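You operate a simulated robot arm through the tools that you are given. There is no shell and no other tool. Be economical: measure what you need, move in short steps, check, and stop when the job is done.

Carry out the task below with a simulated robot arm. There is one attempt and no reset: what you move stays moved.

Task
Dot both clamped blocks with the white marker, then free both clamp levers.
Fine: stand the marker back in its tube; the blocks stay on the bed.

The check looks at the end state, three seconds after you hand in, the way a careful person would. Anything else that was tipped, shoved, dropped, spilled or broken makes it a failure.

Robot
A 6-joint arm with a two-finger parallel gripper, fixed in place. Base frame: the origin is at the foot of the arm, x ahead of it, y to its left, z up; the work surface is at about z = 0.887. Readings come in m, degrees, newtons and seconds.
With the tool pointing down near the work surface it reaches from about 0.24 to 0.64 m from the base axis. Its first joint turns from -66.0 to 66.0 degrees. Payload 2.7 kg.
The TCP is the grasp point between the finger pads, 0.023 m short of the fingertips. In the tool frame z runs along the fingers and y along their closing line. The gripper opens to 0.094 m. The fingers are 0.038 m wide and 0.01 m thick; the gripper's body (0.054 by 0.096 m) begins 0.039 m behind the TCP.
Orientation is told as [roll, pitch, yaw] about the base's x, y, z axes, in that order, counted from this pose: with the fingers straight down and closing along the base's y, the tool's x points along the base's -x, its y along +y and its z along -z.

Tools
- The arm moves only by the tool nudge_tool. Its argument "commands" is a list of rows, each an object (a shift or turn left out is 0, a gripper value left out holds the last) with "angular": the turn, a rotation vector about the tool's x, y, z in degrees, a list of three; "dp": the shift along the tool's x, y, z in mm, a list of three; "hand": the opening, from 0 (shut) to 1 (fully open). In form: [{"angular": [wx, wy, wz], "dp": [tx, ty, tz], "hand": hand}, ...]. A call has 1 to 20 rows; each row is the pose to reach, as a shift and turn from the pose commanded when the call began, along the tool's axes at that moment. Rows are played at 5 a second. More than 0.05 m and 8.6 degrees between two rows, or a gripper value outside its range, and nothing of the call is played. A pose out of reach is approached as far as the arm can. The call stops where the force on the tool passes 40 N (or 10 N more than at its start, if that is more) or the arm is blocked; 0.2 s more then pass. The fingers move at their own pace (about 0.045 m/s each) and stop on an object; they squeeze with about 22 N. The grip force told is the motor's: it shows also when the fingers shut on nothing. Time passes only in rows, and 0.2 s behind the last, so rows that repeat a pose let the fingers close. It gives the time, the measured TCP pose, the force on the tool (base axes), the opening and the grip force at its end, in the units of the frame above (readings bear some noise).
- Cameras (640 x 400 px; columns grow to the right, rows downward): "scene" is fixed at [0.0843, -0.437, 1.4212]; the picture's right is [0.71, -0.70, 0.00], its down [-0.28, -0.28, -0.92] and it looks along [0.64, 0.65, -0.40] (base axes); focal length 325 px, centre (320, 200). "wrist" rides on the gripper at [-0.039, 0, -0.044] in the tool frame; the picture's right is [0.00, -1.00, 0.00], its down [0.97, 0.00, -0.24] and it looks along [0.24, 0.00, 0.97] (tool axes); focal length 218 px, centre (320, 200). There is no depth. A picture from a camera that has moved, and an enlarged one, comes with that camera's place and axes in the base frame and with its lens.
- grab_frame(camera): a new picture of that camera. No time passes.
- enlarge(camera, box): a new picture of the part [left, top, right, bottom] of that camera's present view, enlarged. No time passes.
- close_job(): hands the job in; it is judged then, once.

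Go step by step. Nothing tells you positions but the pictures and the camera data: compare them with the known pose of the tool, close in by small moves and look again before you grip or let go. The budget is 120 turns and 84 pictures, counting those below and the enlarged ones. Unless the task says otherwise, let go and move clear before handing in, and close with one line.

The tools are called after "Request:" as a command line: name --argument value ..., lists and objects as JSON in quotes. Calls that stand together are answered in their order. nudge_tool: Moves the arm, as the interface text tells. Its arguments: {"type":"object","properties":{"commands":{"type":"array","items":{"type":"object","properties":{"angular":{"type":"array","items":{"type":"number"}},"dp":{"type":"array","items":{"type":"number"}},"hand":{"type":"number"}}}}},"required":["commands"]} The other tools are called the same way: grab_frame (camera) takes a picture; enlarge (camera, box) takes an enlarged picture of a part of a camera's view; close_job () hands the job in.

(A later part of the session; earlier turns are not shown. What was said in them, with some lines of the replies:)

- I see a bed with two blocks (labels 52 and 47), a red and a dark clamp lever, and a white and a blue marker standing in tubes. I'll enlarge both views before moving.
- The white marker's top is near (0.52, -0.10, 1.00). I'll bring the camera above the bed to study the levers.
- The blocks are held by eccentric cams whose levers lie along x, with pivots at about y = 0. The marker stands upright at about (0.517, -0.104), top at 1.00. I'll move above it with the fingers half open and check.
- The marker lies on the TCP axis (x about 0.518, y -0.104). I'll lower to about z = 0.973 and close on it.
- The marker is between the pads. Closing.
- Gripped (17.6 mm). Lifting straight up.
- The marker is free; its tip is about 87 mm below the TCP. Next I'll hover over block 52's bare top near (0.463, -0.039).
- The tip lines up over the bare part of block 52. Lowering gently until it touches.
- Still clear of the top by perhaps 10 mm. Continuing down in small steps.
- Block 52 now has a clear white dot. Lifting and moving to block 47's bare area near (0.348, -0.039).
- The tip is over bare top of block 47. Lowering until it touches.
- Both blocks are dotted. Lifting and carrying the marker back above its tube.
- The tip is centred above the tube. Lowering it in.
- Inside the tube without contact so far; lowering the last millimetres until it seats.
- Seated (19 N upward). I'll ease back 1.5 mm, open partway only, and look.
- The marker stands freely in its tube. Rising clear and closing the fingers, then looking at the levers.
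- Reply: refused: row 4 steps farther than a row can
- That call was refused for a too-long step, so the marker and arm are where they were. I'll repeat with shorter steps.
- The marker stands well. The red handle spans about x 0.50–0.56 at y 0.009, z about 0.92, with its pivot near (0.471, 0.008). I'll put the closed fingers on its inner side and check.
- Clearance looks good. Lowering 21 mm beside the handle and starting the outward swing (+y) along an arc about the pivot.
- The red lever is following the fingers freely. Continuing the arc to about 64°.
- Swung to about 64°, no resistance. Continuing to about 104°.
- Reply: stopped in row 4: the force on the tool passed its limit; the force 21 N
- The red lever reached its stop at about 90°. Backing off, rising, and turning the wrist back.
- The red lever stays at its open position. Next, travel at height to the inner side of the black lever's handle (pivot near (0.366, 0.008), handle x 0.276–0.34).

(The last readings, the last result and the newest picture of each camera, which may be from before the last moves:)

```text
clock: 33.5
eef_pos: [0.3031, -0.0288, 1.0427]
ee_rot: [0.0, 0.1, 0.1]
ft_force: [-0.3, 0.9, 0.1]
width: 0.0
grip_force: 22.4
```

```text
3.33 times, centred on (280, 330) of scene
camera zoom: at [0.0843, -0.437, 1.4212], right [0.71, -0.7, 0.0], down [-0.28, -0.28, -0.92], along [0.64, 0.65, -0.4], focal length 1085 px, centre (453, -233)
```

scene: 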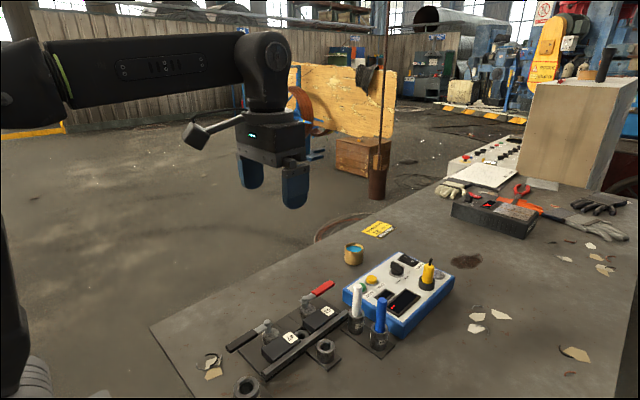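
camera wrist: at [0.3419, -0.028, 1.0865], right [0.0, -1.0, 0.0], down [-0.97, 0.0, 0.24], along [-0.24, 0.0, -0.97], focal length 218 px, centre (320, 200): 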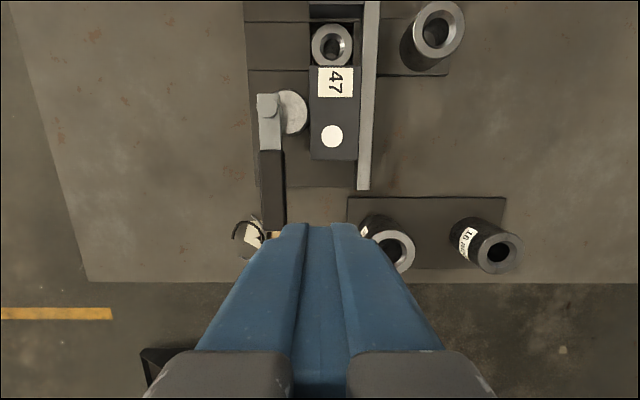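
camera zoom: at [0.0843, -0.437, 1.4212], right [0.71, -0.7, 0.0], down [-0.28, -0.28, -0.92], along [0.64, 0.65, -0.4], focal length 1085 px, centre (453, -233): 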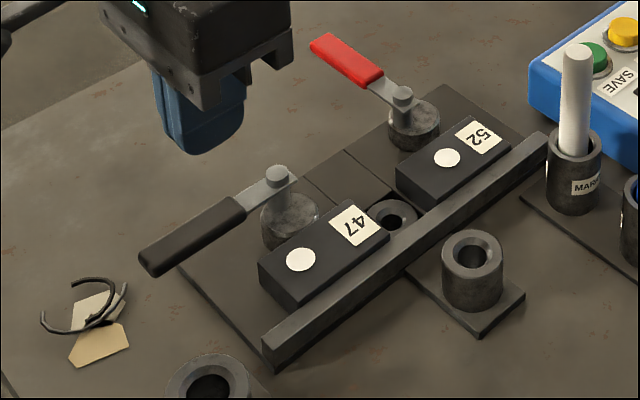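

The black handle's inner edge is at about y = -0.002, with 15 mm of clearance to the fingers. Lowering beside it, then starting the outward swing (mirrored arc).

Request:
nudge_tool --commands '[{"dp": [0, 0, 30]}, {"dp": [0, 0, 60]}, {"dp": [0, 0, 85]}, {"dp": [0, 0, 105]}, {"dp": [0, 0, 105]}]'

Request:
grab_frame --camera "wrist"

Request:
enlarge --camera "scene" --box '[200, 270, 360, 390]'

```text
clock: 34.8
eef_pos: [0.3054, -0.0287, 0.9401]
ee_rot: [0.0, 0.1, 0.1]
ft_force: [0.1, -0.1, 0.0]
width: 0.0001
grip_force: 22.2
```

```text
40 pictures are left
camera wrist: at [0.3435, -0.028, 0.9838], right [0.0, -1.0, 0.0], down [-0.97, 0.0, 0.24], along [-0.24, 0.0, -0.97], focal length 218 px, centre (320, 200)
```

wrist: 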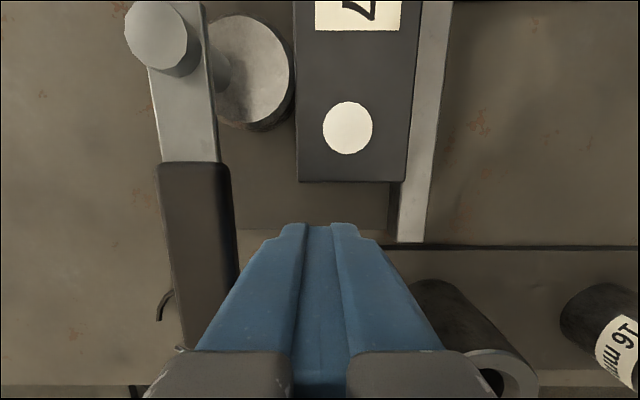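

```text
3.33 times, centred on (280, 330) of scene
camera zoom: at [0.0843, -0.437, 1.4212], right [0.71, -0.7, 0.0], down [-0.28, -0.28, -0.92], along [0.64, 0.65, -0.4], focal length 1085 px, centre (453, -233)
```

zoom: 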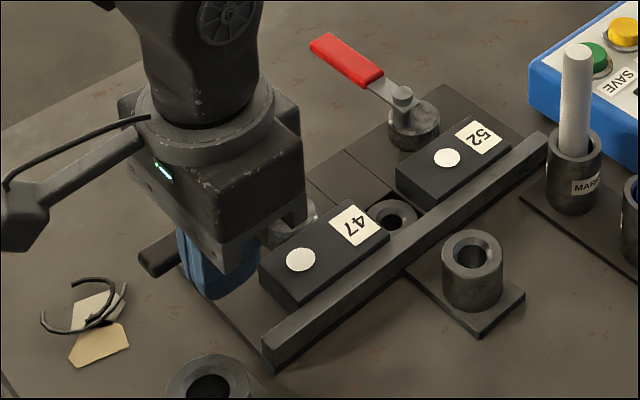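

Fingers are beside the black handle. Pushing outward along the arc to about 48°.

Request:
nudge_tool --commands '[{"dp": [0, 8, 0]}, {"dp": [0, 16.5, 0]}, {"dp": [2.1, 25.9, 0], "angular": [0, 0, 8]}, {"dp": [2.9, 35.5, 0], "angular": [0, 0, 16]}, {"dp": [2.4, 45, 0], "angular": [0, 0, 24]}, {"dp": [0.6, 54.5, 0], "angular": [0, 0, 32]}, {"dp": [-2.6, 63.6, 0], "angular": [0, 0, 40]}, {"dp": [-7, 72.2, 0], "angular": [0, 0, 48]}, {"dp": [-7, 72.2, 0], "angular": [0, 0, 48]}]'

Request:
grab_frame --camera "wrist"

Request:
enlarge --camera "scene" --box '[200, 270, 360, 390]'

```text
clock: 36.8
eef_pos: [0.3111, 0.0465, 0.9399]
ee_rot: [0.0, 0.0, -48.0]
ft_force: [-1.5, 0.6, -1.4]
width: 0.0
grip_force: 22.6
```

```text
38 pictures are left
camera wrist: at [0.3369, 0.018, 0.984], right [-0.74, -0.67, 0.0], down [-0.65, 0.72, 0.24], along [-0.16, 0.18, -0.97], focal length 218 px, centre (320, 200)
```

wrist: 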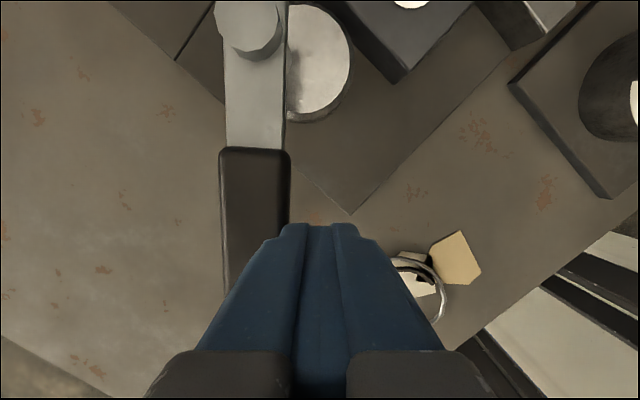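

```text
3.33 times, centred on (280, 330) of scene
camera zoom: at [0.0842, -0.437, 1.4212], right [0.71, -0.7, 0.0], down [-0.28, -0.28, -0.92], along [0.64, 0.65, -0.4], focal length 1085 px, centre (453, -233)
```

zoom: 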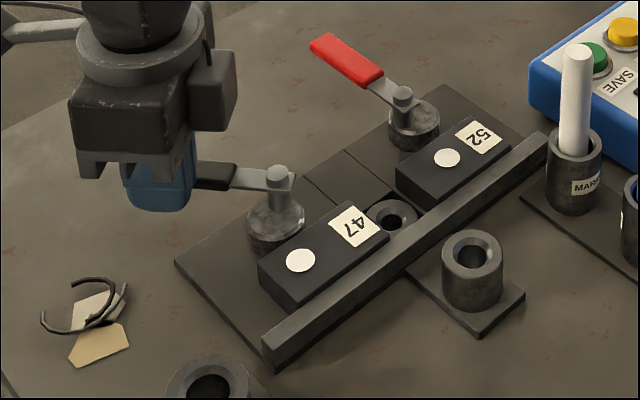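

Swinging well. Continuing to the stop near 90°.

Request:
nudge_tool --commands '[{"dp": [2.1, 9.4, 0], "angular": [0, 0, 8]}, {"dp": [2.9, 19, 0], "angular": [0, 0, 16]}, {"dp": [2.4, 28.5, 0], "angular": [0, 0, 24]}, {"dp": [0.6, 38, 0], "angular": [0, 0, 32]}, {"dp": [-1.7, 44.8, 0], "angular": [0, 0, 38]}, {"dp": [-3.6, 49.3, 0], "angular": [0, 0, 42]}, {"dp": [-4.6, 51.4, 0], "angular": [0, 0, 44]}, {"dp": [-4.6, 51.4, 0], "angular": [0, 0, 44]}]'

Request:
enlarge --camera "scene" --box '[200, 270, 360, 390]'

```text
clock: 38.5
eef_pos: [0.3491, 0.0742, 0.9415]
ee_rot: [-0.2, 0.0, -92.0]
ft_force: [-17.6, -1.7, 7.6]
width: 0.0003
grip_force: 21.7
```

```text
3.33 times, centred on (280, 330) of scene
camera zoom: at [0.0837, -0.4371, 1.4212], right [0.71, -0.7, 0.0], down [-0.28, -0.28, -0.92], along [0.64, 0.65, -0.4], focal length 1085 px, centre (453, -233)
```

zoom: 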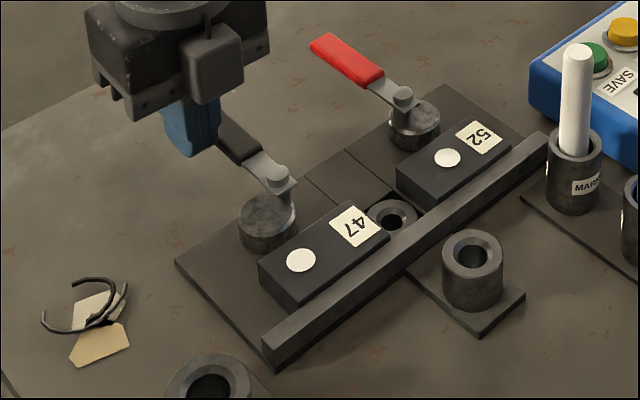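

The black lever is at its open stop. Backing off and rising clear.

Request:
nudge_tool --commands '[{"dp": [0, -6, 0]}, {"dp": [0, -14, 0]}, {"dp": [0, -14, -30]}, {"dp": [0, -14, -70]}, {"dp": [0, -14, -110]}, {"dp": [0, -14, -150]}, {"dp": [0, -14, -150]}]'

Request:
grab_frame --camera "scene"

Request:
enlarge --camera "scene" --box '[200, 230, 440, 390]'

```text
clock: 40.1
eef_pos: [0.342, 0.0767, 1.0948]
ee_rot: [0.0, 0.1, -92.0]
ft_force: [-0.4, 0.0, 0.8]
width: 0.0
grip_force: 22.2
```

```text
35 pictures are left
```

scene: 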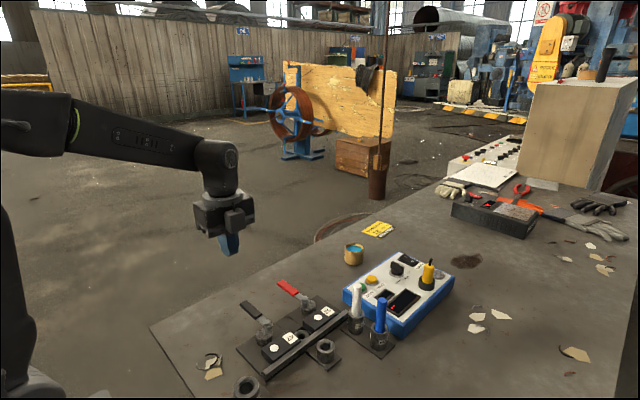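

```text
2.50 times, centred on (320, 310) of scene
camera zoom: at [0.0843, -0.437, 1.4212], right [0.71, -0.7, 0.0], down [-0.28, -0.28, -0.92], along [0.64, 0.65, -0.4], focal length 814 px, centre (320, -75)
```

zoom: 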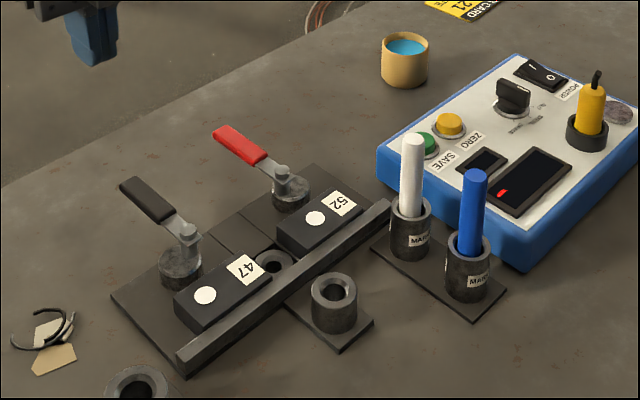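

Both blocks are dotted and still on the bed, both levers are swung open, the white marker stands in its tube and the arm is clear. Handing in.

Request:
close_job

```text
The job is handed in.
```

I dotted both blocks with the white marker, stood it back in its tube, and swung both clamp levers open to their stops; the blocks are still on the bed, and the job is handed in.
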